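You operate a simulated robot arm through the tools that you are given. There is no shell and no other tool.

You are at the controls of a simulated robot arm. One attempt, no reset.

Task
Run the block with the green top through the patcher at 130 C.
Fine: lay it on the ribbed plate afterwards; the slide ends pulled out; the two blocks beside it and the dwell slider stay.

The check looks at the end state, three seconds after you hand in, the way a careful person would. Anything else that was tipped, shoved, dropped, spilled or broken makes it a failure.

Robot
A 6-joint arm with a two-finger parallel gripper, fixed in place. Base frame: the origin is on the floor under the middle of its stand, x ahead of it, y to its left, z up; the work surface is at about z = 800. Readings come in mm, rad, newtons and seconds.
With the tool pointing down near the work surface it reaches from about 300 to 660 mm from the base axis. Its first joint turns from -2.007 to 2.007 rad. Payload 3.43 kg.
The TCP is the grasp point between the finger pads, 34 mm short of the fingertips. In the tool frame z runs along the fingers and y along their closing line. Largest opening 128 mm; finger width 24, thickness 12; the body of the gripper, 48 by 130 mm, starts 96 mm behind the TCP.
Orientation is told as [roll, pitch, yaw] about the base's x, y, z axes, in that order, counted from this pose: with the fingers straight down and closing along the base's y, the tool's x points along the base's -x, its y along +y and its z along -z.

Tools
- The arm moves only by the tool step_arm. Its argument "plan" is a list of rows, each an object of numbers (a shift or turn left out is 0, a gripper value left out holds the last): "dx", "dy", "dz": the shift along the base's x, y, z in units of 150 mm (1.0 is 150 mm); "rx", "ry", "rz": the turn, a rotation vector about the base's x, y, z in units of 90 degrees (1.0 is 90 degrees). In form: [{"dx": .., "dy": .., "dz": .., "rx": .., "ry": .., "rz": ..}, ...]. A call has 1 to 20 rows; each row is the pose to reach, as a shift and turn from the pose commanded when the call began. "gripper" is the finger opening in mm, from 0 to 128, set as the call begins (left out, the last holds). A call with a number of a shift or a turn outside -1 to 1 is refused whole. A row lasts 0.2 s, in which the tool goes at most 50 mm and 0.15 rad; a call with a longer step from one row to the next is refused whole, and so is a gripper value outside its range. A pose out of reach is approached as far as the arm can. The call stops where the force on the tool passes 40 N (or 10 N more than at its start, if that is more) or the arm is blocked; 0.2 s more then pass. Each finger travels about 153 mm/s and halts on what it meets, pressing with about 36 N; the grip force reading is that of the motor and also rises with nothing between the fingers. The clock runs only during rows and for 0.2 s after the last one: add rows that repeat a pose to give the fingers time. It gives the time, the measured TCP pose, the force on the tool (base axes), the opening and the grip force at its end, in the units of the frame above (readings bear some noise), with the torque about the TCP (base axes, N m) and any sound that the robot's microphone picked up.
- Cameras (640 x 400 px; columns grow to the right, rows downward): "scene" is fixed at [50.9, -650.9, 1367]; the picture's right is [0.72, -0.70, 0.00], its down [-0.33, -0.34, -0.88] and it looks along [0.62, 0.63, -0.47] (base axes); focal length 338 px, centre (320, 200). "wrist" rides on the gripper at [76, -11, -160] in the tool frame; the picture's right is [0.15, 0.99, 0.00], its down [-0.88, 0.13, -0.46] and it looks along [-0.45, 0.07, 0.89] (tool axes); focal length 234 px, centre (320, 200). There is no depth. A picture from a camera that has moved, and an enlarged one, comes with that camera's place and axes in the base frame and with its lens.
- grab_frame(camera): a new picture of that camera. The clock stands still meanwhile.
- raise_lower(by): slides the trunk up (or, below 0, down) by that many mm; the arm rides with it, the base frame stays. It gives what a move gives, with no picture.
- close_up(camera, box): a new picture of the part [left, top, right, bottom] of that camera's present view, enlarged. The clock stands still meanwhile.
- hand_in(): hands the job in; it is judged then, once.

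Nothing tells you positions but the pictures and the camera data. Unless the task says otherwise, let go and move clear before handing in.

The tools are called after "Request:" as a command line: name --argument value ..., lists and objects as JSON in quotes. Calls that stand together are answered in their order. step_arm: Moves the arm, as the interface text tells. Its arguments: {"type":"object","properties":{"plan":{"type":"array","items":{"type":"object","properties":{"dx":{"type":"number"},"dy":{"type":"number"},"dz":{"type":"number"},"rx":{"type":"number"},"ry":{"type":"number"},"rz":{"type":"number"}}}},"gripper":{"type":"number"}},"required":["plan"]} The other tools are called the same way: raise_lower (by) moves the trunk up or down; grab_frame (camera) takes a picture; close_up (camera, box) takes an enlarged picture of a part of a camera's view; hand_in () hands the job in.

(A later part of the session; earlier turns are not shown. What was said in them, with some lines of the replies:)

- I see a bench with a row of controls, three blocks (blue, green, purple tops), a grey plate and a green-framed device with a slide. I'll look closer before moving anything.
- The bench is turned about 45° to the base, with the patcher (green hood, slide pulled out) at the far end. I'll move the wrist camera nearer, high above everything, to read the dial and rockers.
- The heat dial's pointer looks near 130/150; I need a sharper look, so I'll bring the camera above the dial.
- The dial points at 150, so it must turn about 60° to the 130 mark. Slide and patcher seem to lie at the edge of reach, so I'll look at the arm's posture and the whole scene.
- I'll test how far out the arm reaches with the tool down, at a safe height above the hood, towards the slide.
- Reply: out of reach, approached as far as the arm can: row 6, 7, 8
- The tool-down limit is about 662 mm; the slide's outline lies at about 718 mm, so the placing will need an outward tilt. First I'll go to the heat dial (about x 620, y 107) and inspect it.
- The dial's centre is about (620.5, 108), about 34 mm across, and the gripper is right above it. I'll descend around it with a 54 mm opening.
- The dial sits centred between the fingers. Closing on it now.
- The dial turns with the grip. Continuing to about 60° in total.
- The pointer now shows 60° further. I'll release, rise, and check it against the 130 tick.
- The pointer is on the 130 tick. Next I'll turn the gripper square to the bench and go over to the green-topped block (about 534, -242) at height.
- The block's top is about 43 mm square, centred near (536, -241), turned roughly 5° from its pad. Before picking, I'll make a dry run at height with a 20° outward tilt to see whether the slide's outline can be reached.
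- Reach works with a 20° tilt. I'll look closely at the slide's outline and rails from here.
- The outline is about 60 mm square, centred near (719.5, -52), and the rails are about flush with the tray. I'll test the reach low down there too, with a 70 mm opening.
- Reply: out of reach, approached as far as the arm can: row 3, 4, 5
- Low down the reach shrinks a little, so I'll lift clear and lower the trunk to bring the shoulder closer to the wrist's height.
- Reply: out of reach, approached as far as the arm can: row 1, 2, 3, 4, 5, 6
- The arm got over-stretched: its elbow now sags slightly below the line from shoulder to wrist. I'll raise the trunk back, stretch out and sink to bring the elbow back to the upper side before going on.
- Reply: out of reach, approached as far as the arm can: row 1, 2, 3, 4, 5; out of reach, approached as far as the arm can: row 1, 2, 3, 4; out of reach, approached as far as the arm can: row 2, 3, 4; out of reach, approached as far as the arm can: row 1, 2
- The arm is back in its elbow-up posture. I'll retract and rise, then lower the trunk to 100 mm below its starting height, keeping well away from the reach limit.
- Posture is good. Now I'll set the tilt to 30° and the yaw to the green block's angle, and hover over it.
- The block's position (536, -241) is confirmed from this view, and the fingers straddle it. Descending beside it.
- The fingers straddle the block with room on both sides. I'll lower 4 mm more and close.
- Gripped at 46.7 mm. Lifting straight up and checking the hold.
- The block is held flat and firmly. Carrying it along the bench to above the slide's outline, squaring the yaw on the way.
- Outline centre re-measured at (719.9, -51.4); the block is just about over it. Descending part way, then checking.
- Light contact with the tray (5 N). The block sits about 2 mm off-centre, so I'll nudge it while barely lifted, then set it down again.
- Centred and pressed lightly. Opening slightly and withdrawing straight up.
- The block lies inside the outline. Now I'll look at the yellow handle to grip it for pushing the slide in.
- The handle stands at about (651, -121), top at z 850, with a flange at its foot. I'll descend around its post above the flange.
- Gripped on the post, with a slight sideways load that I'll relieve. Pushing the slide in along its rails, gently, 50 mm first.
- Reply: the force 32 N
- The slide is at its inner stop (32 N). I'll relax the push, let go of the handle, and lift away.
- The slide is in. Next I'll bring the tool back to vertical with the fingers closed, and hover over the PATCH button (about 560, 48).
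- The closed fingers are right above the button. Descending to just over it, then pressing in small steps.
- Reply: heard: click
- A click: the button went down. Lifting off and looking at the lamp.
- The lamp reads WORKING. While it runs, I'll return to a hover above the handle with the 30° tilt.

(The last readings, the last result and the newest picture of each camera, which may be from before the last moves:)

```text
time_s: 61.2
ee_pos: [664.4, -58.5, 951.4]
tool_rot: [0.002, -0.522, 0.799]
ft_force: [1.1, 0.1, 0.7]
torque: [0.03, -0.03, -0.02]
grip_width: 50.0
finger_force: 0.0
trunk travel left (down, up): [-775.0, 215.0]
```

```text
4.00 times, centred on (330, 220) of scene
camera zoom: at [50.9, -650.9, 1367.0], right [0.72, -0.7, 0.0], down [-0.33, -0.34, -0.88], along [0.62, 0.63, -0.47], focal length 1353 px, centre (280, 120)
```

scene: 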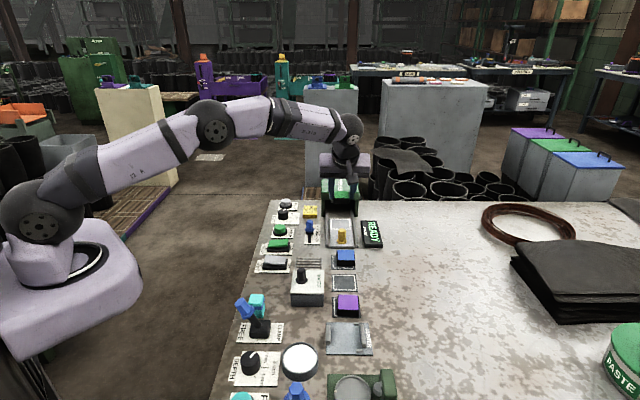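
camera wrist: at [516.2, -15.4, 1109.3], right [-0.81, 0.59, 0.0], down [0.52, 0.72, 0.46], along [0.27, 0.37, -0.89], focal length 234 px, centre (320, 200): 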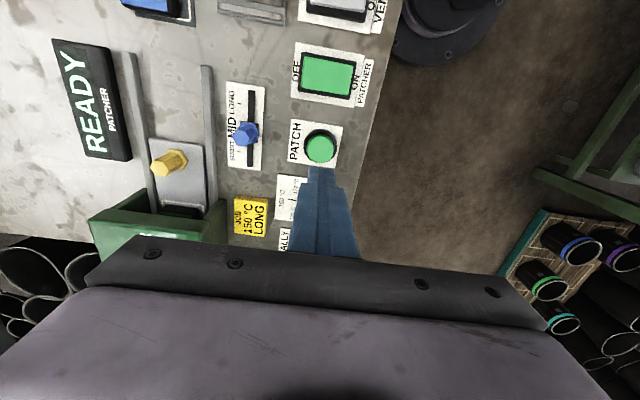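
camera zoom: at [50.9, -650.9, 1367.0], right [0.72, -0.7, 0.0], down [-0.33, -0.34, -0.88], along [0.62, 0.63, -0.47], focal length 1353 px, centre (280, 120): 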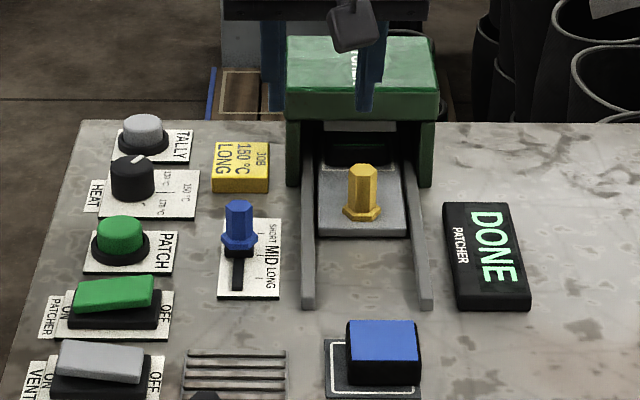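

The lamp reads DONE. Moving over the handle's present place to grip it.

Request:
step_arm --plan '[{"dx": 0.15, "dz": 0}, {"dx": 0.3, "dy": -0.002, "dz": -0.05}, {"dx": 0.32, "dy": -0.002, "dz": -0.2}, {"dx": 0.32, "dy": -0.002, "dz": -0.3}, {"dx": 0.32, "dy": -0.002, "dz": -0.3}]' --gripper 56

Request:
close_up --camera "wrist" --box '[220, 70, 420, 210]'

Request:
close_up --camera "scene" --box '[280, 150, 420, 250]'

```text
time_s: 62.4
ee_pos: [713.1, -59.3, 907.0]
tool_rot: [0.002, -0.52, 0.797]
ft_force: [-0.4, 1.0, -0.3]
torque: [-0.01, -0.02, 0.0]
grip_width: 56.2
finger_force: 0.0
trunk travel left (down, up): [-775.0, 215.0]
```

```text
2.86 times, centred on (320, 140) of wrist
camera zoom: at [619.9, -171.7, 1006.8], right [-0.8, 0.6, -0.07], down [0.28, 0.47, 0.83], along [0.53, 0.65, -0.55], focal length 669 px, centre (320, 371)
```

zoom: 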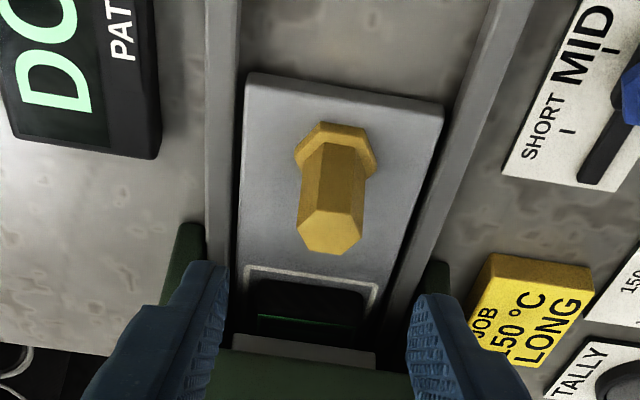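

```text
4.00 times, centred on (350, 200) of scene
camera zoom: at [50.9, -650.9, 1367.0], right [0.72, -0.7, 0.0], down [-0.33, -0.34, -0.88], along [0.62, 0.63, -0.47], focal length 1353 px, centre (200, 200)
```

zoom: 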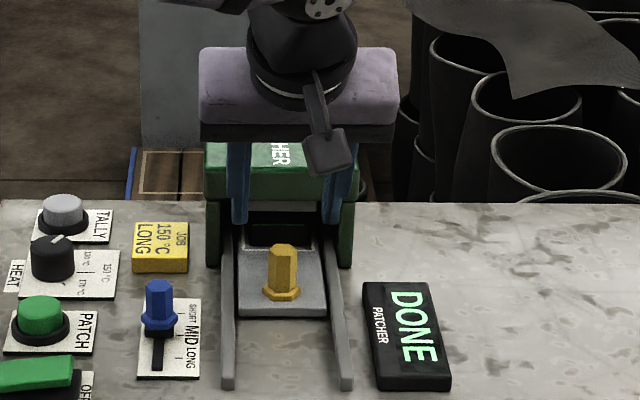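

Request:
step_arm --plan '[{"dz": -0.1, "dx": -0.006, "dy": -0.008}, {"dz": -0.2, "dx": -0.006, "dy": -0.008}, {"dz": -0.3, "dx": -0.006, "dy": -0.008}, {"dz": -0.313, "dx": -0.006, "dy": -0.008}]'

Request:
close_up --camera "wrist" --box '[220, 90, 420, 230]'

Request:
close_up --camera "scene" --box '[280, 150, 420, 250]'

```text
time_s: 63.4
ee_pos: [713.3, -60.4, 858.7]
tool_rot: [0.002, -0.523, 0.798]
ft_force: [0.1, -0.6, -0.2]
torque: [0.0, 0.0, 0.02]
grip_width: 56.2
finger_force: 0.1
trunk travel left (down, up): [-775.0, 215.0]
```

```text
2.86 times, centred on (320, 160) of wrist
camera zoom: at [619.1, -173.2, 959.5], right [-0.8, 0.6, -0.07], down [0.28, 0.47, 0.83], along [0.53, 0.64, -0.55], focal length 669 px, centre (320, 314)
```

zoom: 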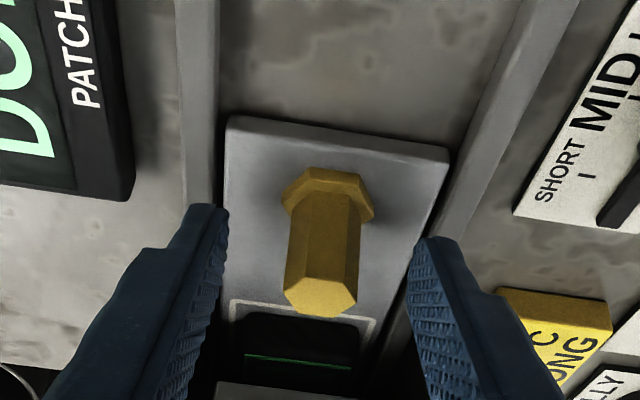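

```text
4.00 times, centred on (350, 200) of scene
camera zoom: at [50.9, -650.9, 1367.0], right [0.72, -0.7, 0.0], down [-0.33, -0.34, -0.88], along [0.62, 0.63, -0.47], focal length 1353 px, centre (200, 200)
```

zoom: 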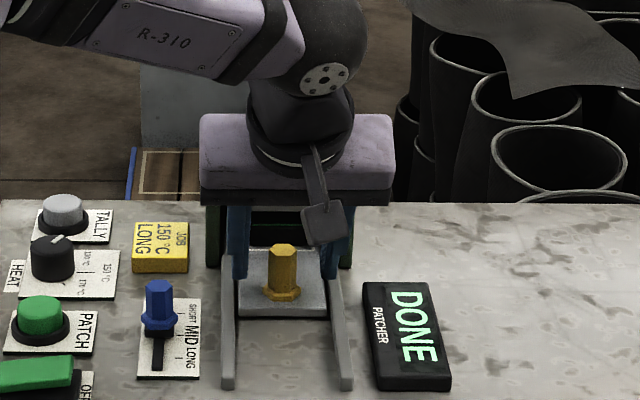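

Fingers straddle the post as before. Gripping it, then pulling the slide out along the rails.

Request:
step_arm --plan '[{}, {}, {}, {}]' --gripper 10

Request:
step_arm --plan '[{"dx": -0.0233, "dy": -0.0238}, {"dx": -0.07, "dy": -0.0714}, {"dx": -0.1166, "dy": -0.1191}, {"dx": -0.1633, "dy": -0.1667}, {"dx": -0.21, "dy": -0.2143}, {"dx": -0.2566, "dy": -0.262}]'

Request:
close_up --camera "scene" --box '[280, 150, 420, 250]'

```text
time_s: 64.4
ee_pos: [711.1, -59.8, 858.9]
tool_rot: [0.003, -0.522, 0.796]
ft_force: [-4.6, 4.5, -2.2]
torque: [0.01, -0.7, 0.17]
grip_width: 21.2
finger_force: 45.2
trunk travel left (down, up): [-775.0, 215.0]
```

```text
time_s: 65.8
ee_pos: [672.0, -98.8, 858.9]
tool_rot: [0.002, -0.52, 0.8]
ft_force: [-6.2, 6.4, -4.0]
torque: [-0.29, -0.29, 0.18]
grip_width: 21.5
finger_force: 45.5
trunk travel left (down, up): [-775.0, 215.0]
```

```text
4.00 times, centred on (350, 200) of scene
camera zoom: at [50.9, -650.9, 1367.0], right [0.72, -0.7, 0.0], down [-0.33, -0.34, -0.88], along [0.62, 0.63, -0.47], focal length 1353 px, centre (200, 200)
```

zoom: 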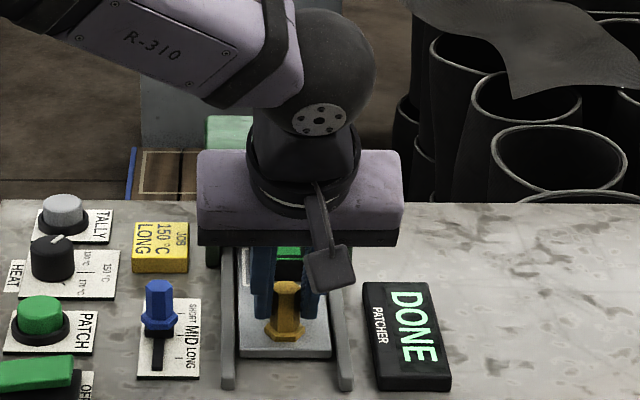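

Request:
step_arm --plan '[{"dx": -0.05, "dy": -0.0446}, {"dx": -0.0983, "dy": -0.0903}, {"dx": -0.145, "dy": -0.1379}, {"dx": -0.1916, "dy": -0.1855}]'

Request:
close_up --camera "scene" --box '[280, 170, 420, 270]'

```text
time_s: 66.8
ee_pos: [644.2, -127.0, 858.1]
tool_rot: [0.002, -0.522, 0.798]
ft_force: [-6.2, 4.2, -6.4]
torque: [-0.55, -0.06, 0.13]
grip_width: 21.6
finger_force: 44.8
trunk travel left (down, up): [-775.0, 215.0]
```

```text
4.00 times, centred on (350, 220) of scene
camera zoom: at [50.9, -650.9, 1367.0], right [0.72, -0.7, 0.0], down [-0.33, -0.34, -0.88], along [0.62, 0.63, -0.47], focal length 1353 px, centre (200, 120)
```

zoom: 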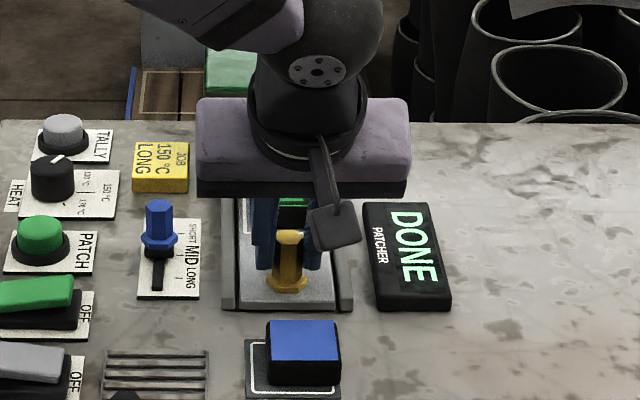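

Request:
step_arm --plan '[{"dx": -0.0187, "dy": -0.019}, {"dx": -0.0233, "dy": -0.0238}]'

Request:
step_arm --plan '[{"dx": -0.0187, "dy": -0.019}, {"dx": -0.0187, "dy": -0.019}]'

Request:
close_up --camera "scene" --box '[280, 170, 420, 270]'

```text
time_s: 67.4
ee_pos: [642.3, -129.3, 858.9]
tool_rot: [0.002, -0.523, 0.797]
ft_force: [-4.6, 5.5, -7.8]
torque: [-0.75, 0.1, 0.1]
grip_width: 21.5
finger_force: 44.6
trunk travel left (down, up): [-775.0, 215.0]
```

```text
time_s: 68.0
ee_pos: [640.4, -131.0, 857.9]
tool_rot: [0.002, -0.521, 0.799]
ft_force: [7.3, 16.3, -8.4]
torque: [-0.4, -0.34, 0.13]
grip_width: 21.2
finger_force: 44.8
trunk travel left (down, up): [-775.0, 215.0]
```

```text
4.00 times, centred on (350, 220) of scene
camera zoom: at [50.9, -650.9, 1367.0], right [0.72, -0.7, 0.0], down [-0.33, -0.34, -0.88], along [0.62, 0.63, -0.47], focal length 1353 px, centre (200, 120)
```

zoom: 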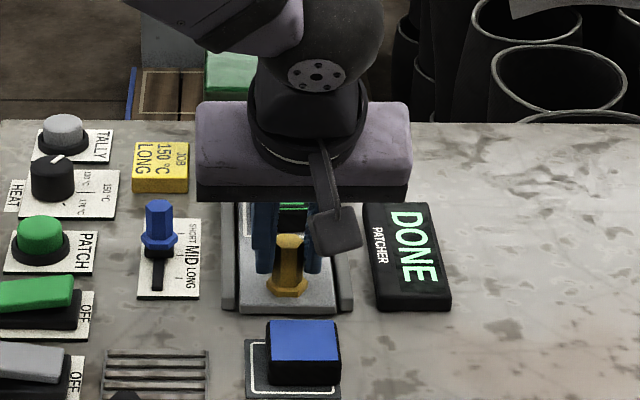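

The slide is against its outer stop (17 N). Relaxing, letting go and lifting.

Request:
step_arm --plan '[{"dx": 0.008, "dy": 0.0082}, {"dx": 0.01, "dy": 0.0102}]'

Request:
step_arm --plan '[{}, {}, {"dz": 0.1}, {"dz": 0.3}, {"dz": 0.55}, {"dz": 0.55}]' --gripper 60

Request:
step_arm --plan '[{"dx": 0.15, "dy": 0.15}, {"dx": 0.3, "dy": 0.3}, {"dx": 0.42, "dy": 0.43}, {"dx": 0.42, "dy": 0.43}]'

Request:
close_up --camera "wrist" --box '[245, 50, 395, 150]'

Request:
close_up --camera "scene" --box '[270, 150, 430, 270]'

```text
time_s: 68.6
ee_pos: [640.9, -131.0, 858.4]
tool_rot: [0.003, -0.522, 0.795]
ft_force: [3.5, 14.0, -7.5]
torque: [0.73, -1.21, 0.08]
grip_width: 21.3
finger_force: 45.3
trunk travel left (down, up): [-775.0, 215.0]
```

```text
time_s: 70.0
ee_pos: [639.4, -132.3, 941.7]
tool_rot: [0.004, -0.522, 0.797]
ft_force: [-0.1, 0.6, -0.2]
torque: [0.01, -0.01, 0.04]
grip_width: 60.0
finger_force: 0.1
trunk travel left (down, up): [-775.0, 215.0]
```

```text
time_s: 71.0
ee_pos: [705.3, -66.7, 940.6]
tool_rot: [0.001, -0.522, 0.797]
ft_force: [0.3, -1.1, -0.1]
torque: [0.01, -0.03, -0.01]
grip_width: 60.3
finger_force: 0.2
trunk travel left (down, up): [-775.0, 215.0]
```

```text
4.00 times, centred on (320, 100) of wrist
camera zoom: at [610.9, -180.0, 1041.6], right [-0.8, 0.6, -0.07], down [0.28, 0.47, 0.83], along [0.53, 0.64, -0.55], focal length 937 px, centre (320, 600)
```

zoom: 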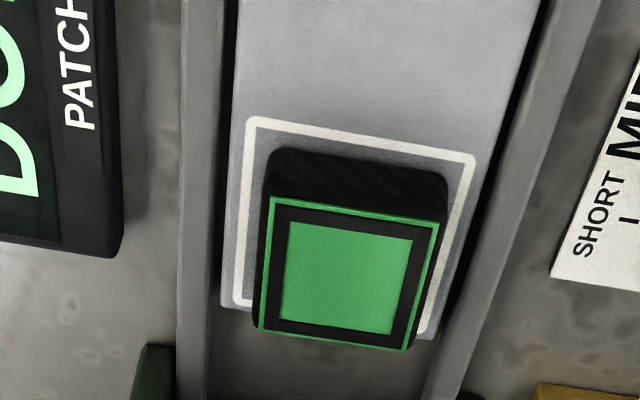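

```text
3.33 times, centred on (350, 210) of scene
camera zoom: at [50.9, -650.9, 1367.0], right [0.72, -0.7, 0.0], down [-0.33, -0.34, -0.88], along [0.62, 0.63, -0.47], focal length 1128 px, centre (220, 167)
```

zoom: 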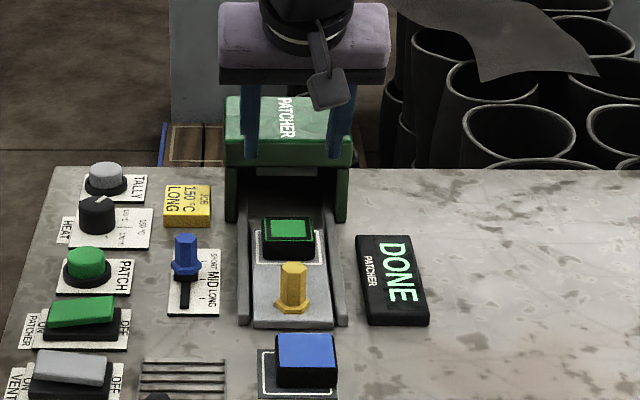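

The block now bears the patch mark and the slide is fully out. Descending to take the block with the same grip as before.

Request:
step_arm --plan '[{"dy": 0.008, "dz": -0.15}, {"dy": 0.008, "dz": -0.3}, {"dy": 0.008, "dz": -0.42}, {"dy": 0.008, "dz": -0.45}]'

Request:
close_up --camera "wrist" --box '[245, 100, 395, 200]'

```text
time_s: 72.0
ee_pos: [704.6, -67.2, 873.2]
tool_rot: [0.001, -0.521, 0.798]
ft_force: [-0.8, -0.2, -0.5]
torque: [0.0, -0.02, 0.0]
grip_width: 59.9
finger_force: 0.1
trunk travel left (down, up): [-775.0, 215.0]
```

```text
4.00 times, centred on (320, 150) of wrist
camera zoom: at [610.5, -179.2, 973.6], right [-0.8, 0.6, -0.07], down [0.28, 0.47, 0.83], along [0.53, 0.64, -0.55], focal length 937 px, centre (320, 400)
```

zoom: 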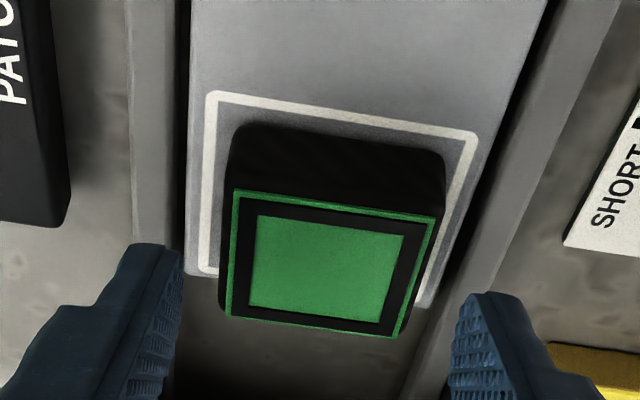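

Request:
step_arm --plan '[{"dz": -0.06}, {"dz": -0.11}, {"dz": -0.145}, {"dz": -0.145}]'

Request:
step_arm --plan '[{}, {}, {}, {}]' --gripper 36

Request:
close_up --camera "wrist" --box '[245, 110, 395, 210]'

```text
time_s: 73.0
ee_pos: [704.0, -66.0, 852.4]
tool_rot: [0.002, -0.523, 0.799]
ft_force: [0.2, -0.6, 0.4]
torque: [0.0, 0.02, 0.0]
grip_width: 60.1
finger_force: 0.1
trunk travel left (down, up): [-775.0, 215.0]
```

```text
time_s: 74.0
ee_pos: [703.1, -66.0, 851.4]
tool_rot: [0.002, -0.521, 0.798]
ft_force: [0.7, -0.3, 0.1]
torque: [-0.03, -0.02, 0.0]
grip_width: 46.8
finger_force: 36.6
trunk travel left (down, up): [-775.0, 215.0]
```

```text
4.00 times, centred on (320, 160) of wrist
camera zoom: at [610.4, -179.1, 952.9], right [-0.8, 0.6, -0.07], down [0.28, 0.47, 0.83], along [0.53, 0.64, -0.55], focal length 937 px, centre (320, 360)
```

zoom: 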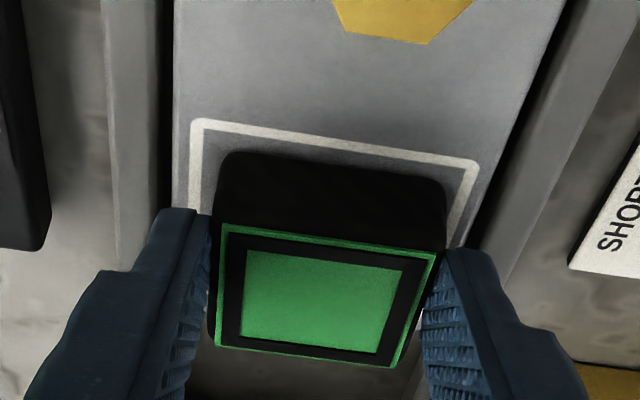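

Gripped at 46.8 mm. Lifting and carrying it over to the ribbed plate, whose centre I measured at about (516, -128.5), 69 mm square.

Request:
step_arm --plan '[{"dz": 0.05}, {"dz": 0.2}, {"dz": 0.4}, {"dz": 0.6}, {"dz": 0.6, "dx": -0.15, "dy": -0.06}, {"dz": 0.6, "dx": -0.4, "dy": -0.15}, {"dz": 0.6, "dx": -0.65, "dy": -0.24}, {"dz": 0.6, "dx": -0.65, "dy": -0.24}]'

Request:
step_arm --plan '[{"dx": -0.25, "dy": -0.1}, {"dx": -0.5, "dy": -0.2}, {"dx": -0.67, "dy": -0.257}, {"dx": -0.67, "dy": -0.257}]'

Request:
grab_frame --camera "wrist"

Request:
close_up --camera "scene" --box '[240, 180, 400, 300]'

```text
time_s: 75.8
ee_pos: [603.7, -102.2, 941.9]
tool_rot: [0.002, -0.522, 0.797]
ft_force: [0.0, 0.3, -0.7]
torque: [-0.02, 0.01, 0.01]
grip_width: 46.9
finger_force: 35.8
trunk travel left (down, up): [-775.0, 215.0]
```

```text
time_s: 76.8
ee_pos: [505.0, -140.7, 942.0]
tool_rot: [0.002, -0.522, 0.799]
ft_force: [0.4, 0.4, 0.4]
torque: [-0.02, 0.01, 0.01]
grip_width: 47.0
finger_force: 36.5
trunk travel left (down, up): [-775.0, 215.0]
```

```text
taken
camera wrist: at [412.3, -254.0, 1043.3], right [-0.8, 0.6, -0.07], down [0.28, 0.47, 0.83], along [0.53, 0.64, -0.55], focal length 234 px, centre (320, 200)
```

wrist: 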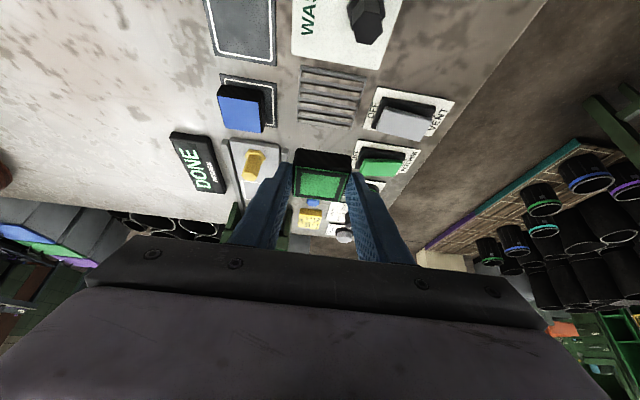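

```text
3.33 times, centred on (320, 240) of scene
camera zoom: at [50.9, -650.9, 1367.0], right [0.72, -0.7, 0.0], down [-0.33, -0.34, -0.88], along [0.62, 0.63, -0.47], focal length 1128 px, centre (320, 67)
```

zoom: 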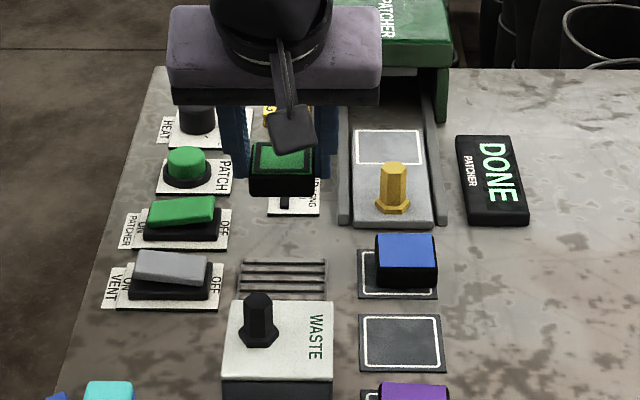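

Request:
close_up --camera "wrist" --box '[265, 50, 400, 140]'

Request:
close_up --camera "wrist" --box '[245, 120, 395, 220]'

```text
4.44 times, centred on (332, 95) of wrist
camera zoom: at [412.3, -254.0, 1043.3], right [-0.8, 0.6, -0.07], down [0.28, 0.47, 0.83], along [0.53, 0.64, -0.55], focal length 1041 px, centre (264, 667)
```

zoom: 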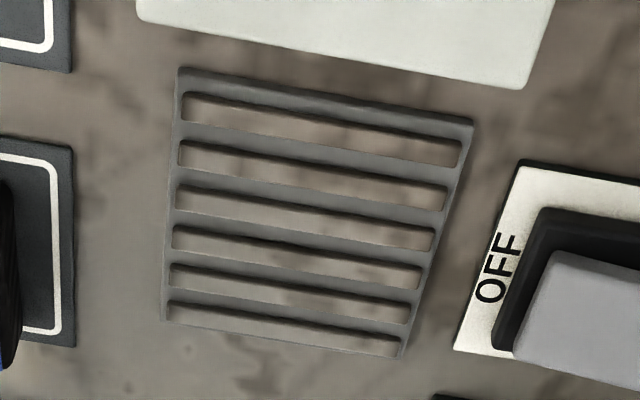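

```text
4.00 times, centred on (320, 170) of wrist
camera zoom: at [412.3, -254.0, 1043.3], right [-0.8, 0.6, -0.07], down [0.28, 0.47, 0.83], along [0.53, 0.64, -0.55], focal length 937 px, centre (320, 320)
```

zoom: 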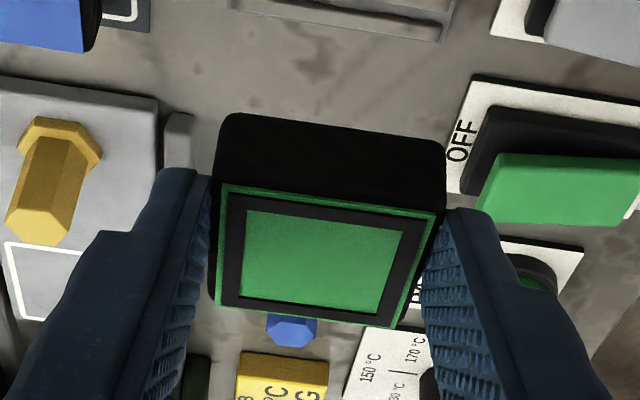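

The plate's centre re-measures at about (515.3, -130). A small correction, then down to just above it.

Request:
step_arm --plan '[{"dx": -0.012, "dy": -0.011, "dz": -0.15}, {"dx": -0.012, "dy": -0.011, "dz": -0.3}, {"dx": -0.012, "dy": -0.011, "dz": -0.45}, {"dx": -0.012, "dy": -0.011, "dz": -0.54}, {"dx": -0.012, "dy": -0.011, "dz": -0.54}]'

Request:
grab_frame --camera "wrist"

Request:
close_up --camera "wrist" --box '[245, 110, 395, 210]'

Request:
close_up --camera "scene" --box '[250, 210, 370, 310]'

```text
time_s: 78.0
ee_pos: [503.6, -142.2, 862.1]
tool_rot: [0.0, -0.522, 0.798]
ft_force: [-0.4, -0.1, -0.7]
torque: [-0.04, 0.01, 0.0]
grip_width: 46.8
finger_force: 36.2
trunk travel left (down, up): [-775.0, 215.0]
```

```text
taken
camera wrist: at [410.4, -255.6, 961.7], right [-0.8, 0.6, -0.07], down [0.28, 0.47, 0.83], along [0.53, 0.64, -0.55], focal length 234 px, centre (320, 200)
```

wrist: 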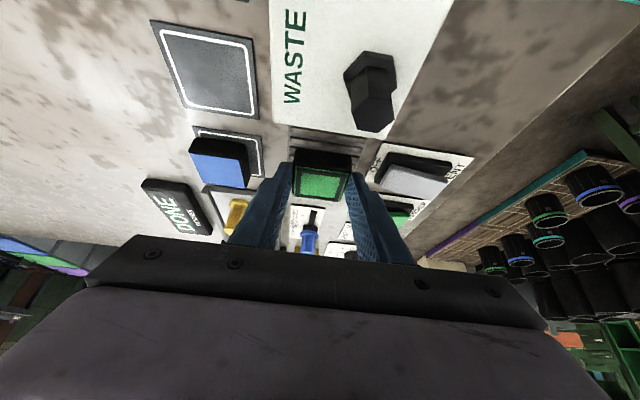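

```text
4.00 times, centred on (320, 160) of wrist
camera zoom: at [410.4, -255.6, 961.7], right [-0.8, 0.6, -0.07], down [0.28, 0.47, 0.83], along [0.53, 0.64, -0.55], focal length 937 px, centre (320, 360)
```

zoom: 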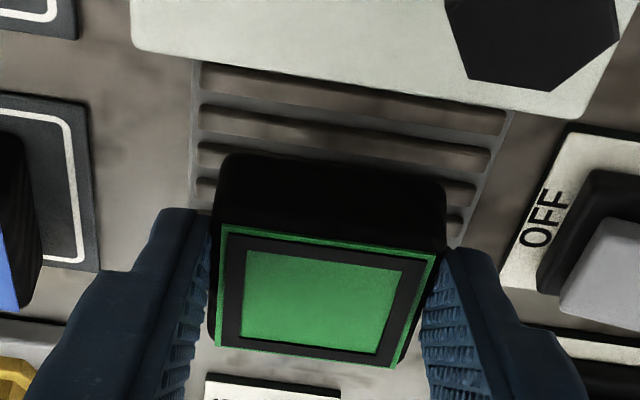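

```text
4.00 times, centred on (310, 260) of scene
camera zoom: at [50.9, -650.9, 1367.0], right [0.72, -0.7, 0.0], down [-0.33, -0.34, -0.88], along [0.62, 0.63, -0.47], focal length 1353 px, centre (360, -40)
```

zoom: 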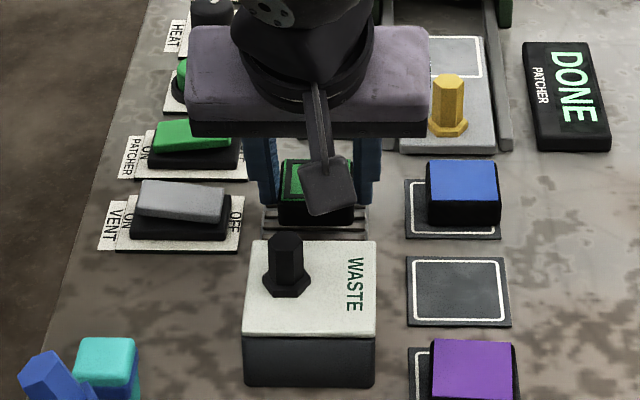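

Request:
step_arm --plan '[{"dz": -0.04}, {"dz": -0.075}, {"dz": -0.075}]'

Request:
step_arm --plan '[{"dz": -0.014}, {"dz": -0.014}]'

Request:
step_arm --plan '[{"dz": -0.014}, {"dz": -0.014}]'

```text
time_s: 78.8
ee_pos: [503.4, -142.2, 850.7]
tool_rot: [0.0, -0.522, 0.797]
ft_force: [0.2, -0.4, -0.3]
torque: [-0.01, 0.0, 0.02]
grip_width: 46.7
finger_force: 36.1
trunk travel left (down, up): [-775.0, 215.0]
```

```text
time_s: 79.4
ee_pos: [503.4, -141.4, 847.3]
tool_rot: [0.001, -0.522, 0.797]
ft_force: [-0.7, 0.2, 1.2]
torque: [0.0, 0.05, 0.01]
grip_width: 46.9
finger_force: 36.2
trunk travel left (down, up): [-775.0, 215.0]
```

```text
time_s: 80.0
ee_pos: [503.0, -141.3, 848.0]
tool_rot: [-0.001, -0.524, 0.801]
ft_force: [-0.3, 1.3, 15.1]
torque: [0.24, 0.11, 0.03]
grip_width: 46.8
finger_force: 35.8
trunk travel left (down, up): [-775.0, 215.0]
```

The block rests on the plate (15 N). Easing off slightly, opening and withdrawing straight up.

Request:
step_arm --plan '[{"dz": 0.01}, {"dz": 0.01}]'

Request:
step_arm --plan '[{}, {}, {"dz": 0.05}, {"dz": 0.2}, {"dz": 0.4}, {"dz": 0.65}, {"dz": 0.65}]' --gripper 58

Request:
grab_frame --camera "wrist"

Request:
close_up --camera "wrist" --box '[245, 50, 395, 150]'

Request:
close_up --camera "scene" --box '[250, 190, 390, 310]'

```text
time_s: 80.6
ee_pos: [503.7, -141.9, 848.6]
tool_rot: [-0.001, -0.523, 0.797]
ft_force: [2.8, 0.7, 11.6]
torque: [0.16, -0.26, -0.05]
grip_width: 47.1
finger_force: 35.7
trunk travel left (down, up): [-775.0, 215.0]
```

```text
time_s: 82.2
ee_pos: [503.4, -143.8, 945.8]
tool_rot: [0.003, -0.521, 0.798]
ft_force: [-0.2, 0.1, 0.2]
torque: [0.02, -0.01, -0.01]
grip_width: 57.8
finger_force: 0.1
trunk travel left (down, up): [-775.0, 215.0]
```

```text
taken
camera wrist: at [410.1, -256.1, 1045.7], right [-0.8, 0.6, -0.07], down [0.28, 0.47, 0.83], along [0.53, 0.64, -0.55], focal length 234 px, centre (320, 200)
```

wrist: 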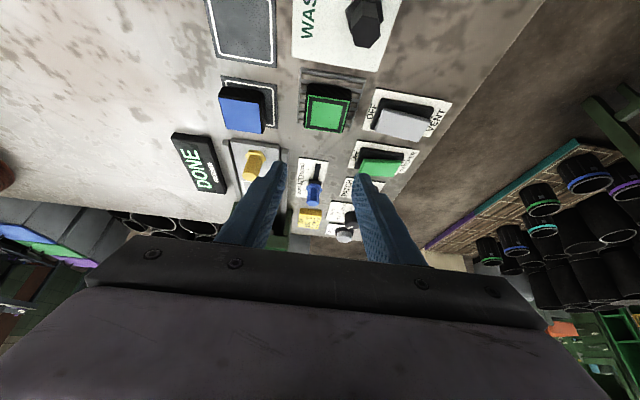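

```text
4.00 times, centred on (320, 100) of wrist
camera zoom: at [410.1, -256.1, 1045.7], right [-0.8, 0.6, -0.07], down [0.28, 0.47, 0.83], along [0.53, 0.64, -0.55], focal length 937 px, centre (320, 600)
```

zoom: 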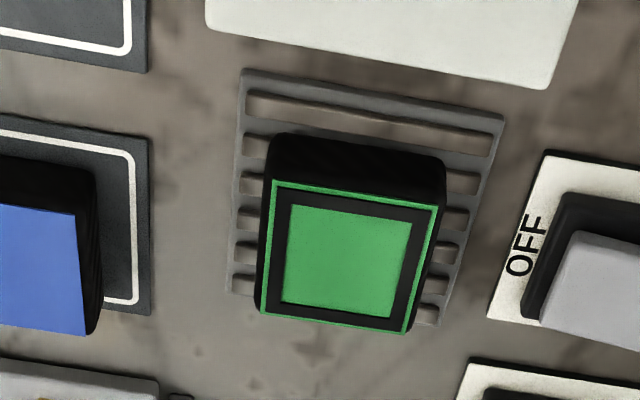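

```text
3.33 times, centred on (320, 250) of scene
camera zoom: at [50.9, -650.9, 1367.0], right [0.72, -0.7, 0.0], down [-0.33, -0.34, -0.88], along [0.62, 0.63, -0.47], focal length 1128 px, centre (320, 33)
```

zoom: 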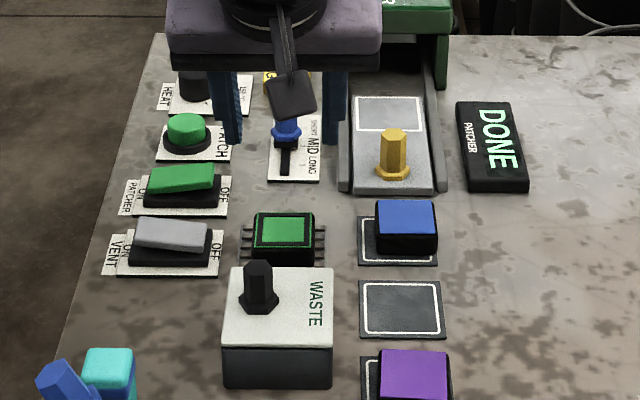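

The block lies flat on the ribbed plate with the patch mark showing, and the slide is out. I'll move the arm well clear and check the whole scene once more.

Request:
step_arm --plan '[{"dz": 0.25}, {"dz": 0.5}, {"dz": 0.75, "dx": -0.1, "dy": 0.1}, {"dz": 0.9, "dx": -0.3, "dy": 0.35}, {"dz": 0.9, "dx": -0.4, "dy": 0.6}, {"dz": 0.9, "dx": -0.4, "dy": 0.85}, {"dz": 0.9, "dx": -0.4, "dy": 1.0}, {"dz": 0.9, "dx": -0.4, "dy": 1.0}]'

Request:
grab_frame --camera "scene"

Request:
close_up --camera "scene" --box '[240, 170, 400, 270]'

Request:
close_up --camera "scene" --box '[220, 250, 400, 362]'

```text
refused: row 4 steps farther than a row can; nothing moved
```

```text
taken
```

scene: 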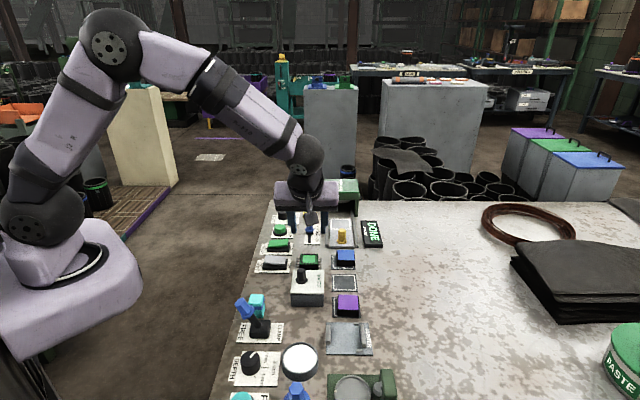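

```text
4.00 times, centred on (320, 220) of scene
camera zoom: at [50.9, -650.9, 1367.0], right [0.72, -0.7, 0.0], down [-0.33, -0.34, -0.88], along [0.62, 0.63, -0.47], focal length 1353 px, centre (320, 120)
```

zoom: 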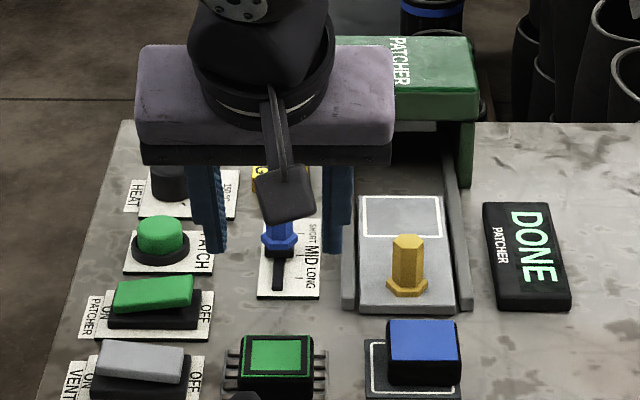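

```text
3.56 times, centred on (310, 306) of scene
camera zoom: at [50.9, -650.9, 1367.0], right [0.72, -0.7, 0.0], down [-0.33, -0.34, -0.88], along [0.62, 0.63, -0.47], focal length 1203 px, centre (356, -177)
```

zoom: 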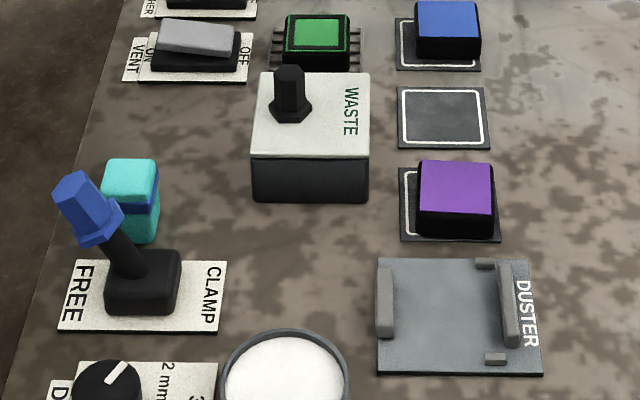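

Everything matches the starting layout apart from the job itself. The last move was refused for too long a step, so I'll repeat it with shorter rows.

Request:
step_arm --plan '[{"dz": 0.25}, {"dz": 0.5}, {"dz": 0.75}, {"dz": 0.9, "dx": -0.1, "dy": 0.1}, {"dz": 0.9, "dx": -0.2, "dy": 0.3}, {"dz": 0.9, "dx": -0.3, "dy": 0.5}, {"dz": 0.9, "dx": -0.4, "dy": 0.7}, {"dz": 0.9, "dx": -0.4, "dy": 0.9}, {"dz": 0.9, "dx": -0.4, "dy": 0.9}]'

Request:
grab_frame --camera "scene"

Request:
close_up --camera "scene" --box '[240, 170, 400, 270]'

```text
time_s: 84.2
ee_pos: [442.0, -7.7, 1079.2]
tool_rot: [0.003, -0.523, 0.797]
ft_force: [-0.4, 0.1, -0.4]
torque: [0.03, -0.01, 0.01]
grip_width: 58.2
finger_force: 0.0
trunk travel left (down, up): [-775.0, 215.0]
```

```text
taken
```

scene: 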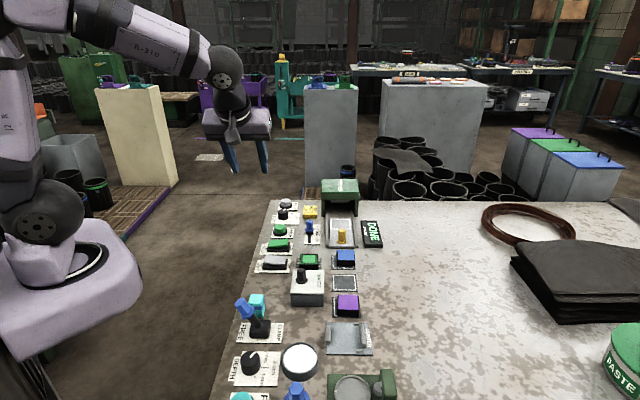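

```text
4.00 times, centred on (320, 220) of scene
camera zoom: at [50.9, -650.9, 1367.0], right [0.72, -0.7, 0.0], down [-0.33, -0.34, -0.88], along [0.62, 0.63, -0.47], focal length 1353 px, centre (320, 120)
```

zoom: 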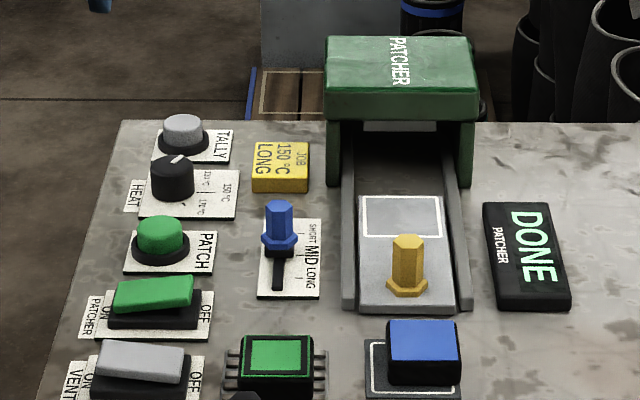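

The block lies patched on the ribbed plate. The slide is out, the heat dial is at 130, the dwell slider and the other two blocks are where they were, and the arm is clear. Handing in.

Request:
hand_in

```text
The job is handed in.
```

The green-topped block went through the patcher with the heat dial at 130 °C and now lies flat on the ribbed plate. The job is handed in, and I don't have the result of the check yet.

- **Run:** the dial stood at 150 (the job card says 150 °C, LONG), so I turned it to the 130 mark. After I pressed PATCH, the lamp went from WORKING to DONE, and the block now shows a patch mark.
- **Slide:** it is pulled out to its stop, in the same place as at the start.
- **Left alone:** the dwell slider and the blue and purple blocks are where they were. Nothing else looked moved in the last picture.
- **Arm:** the gripper is empty and the arm is clear of the bench. I lowered the trunk 100 mm so the arm could reach the slide, and it is still at that height.
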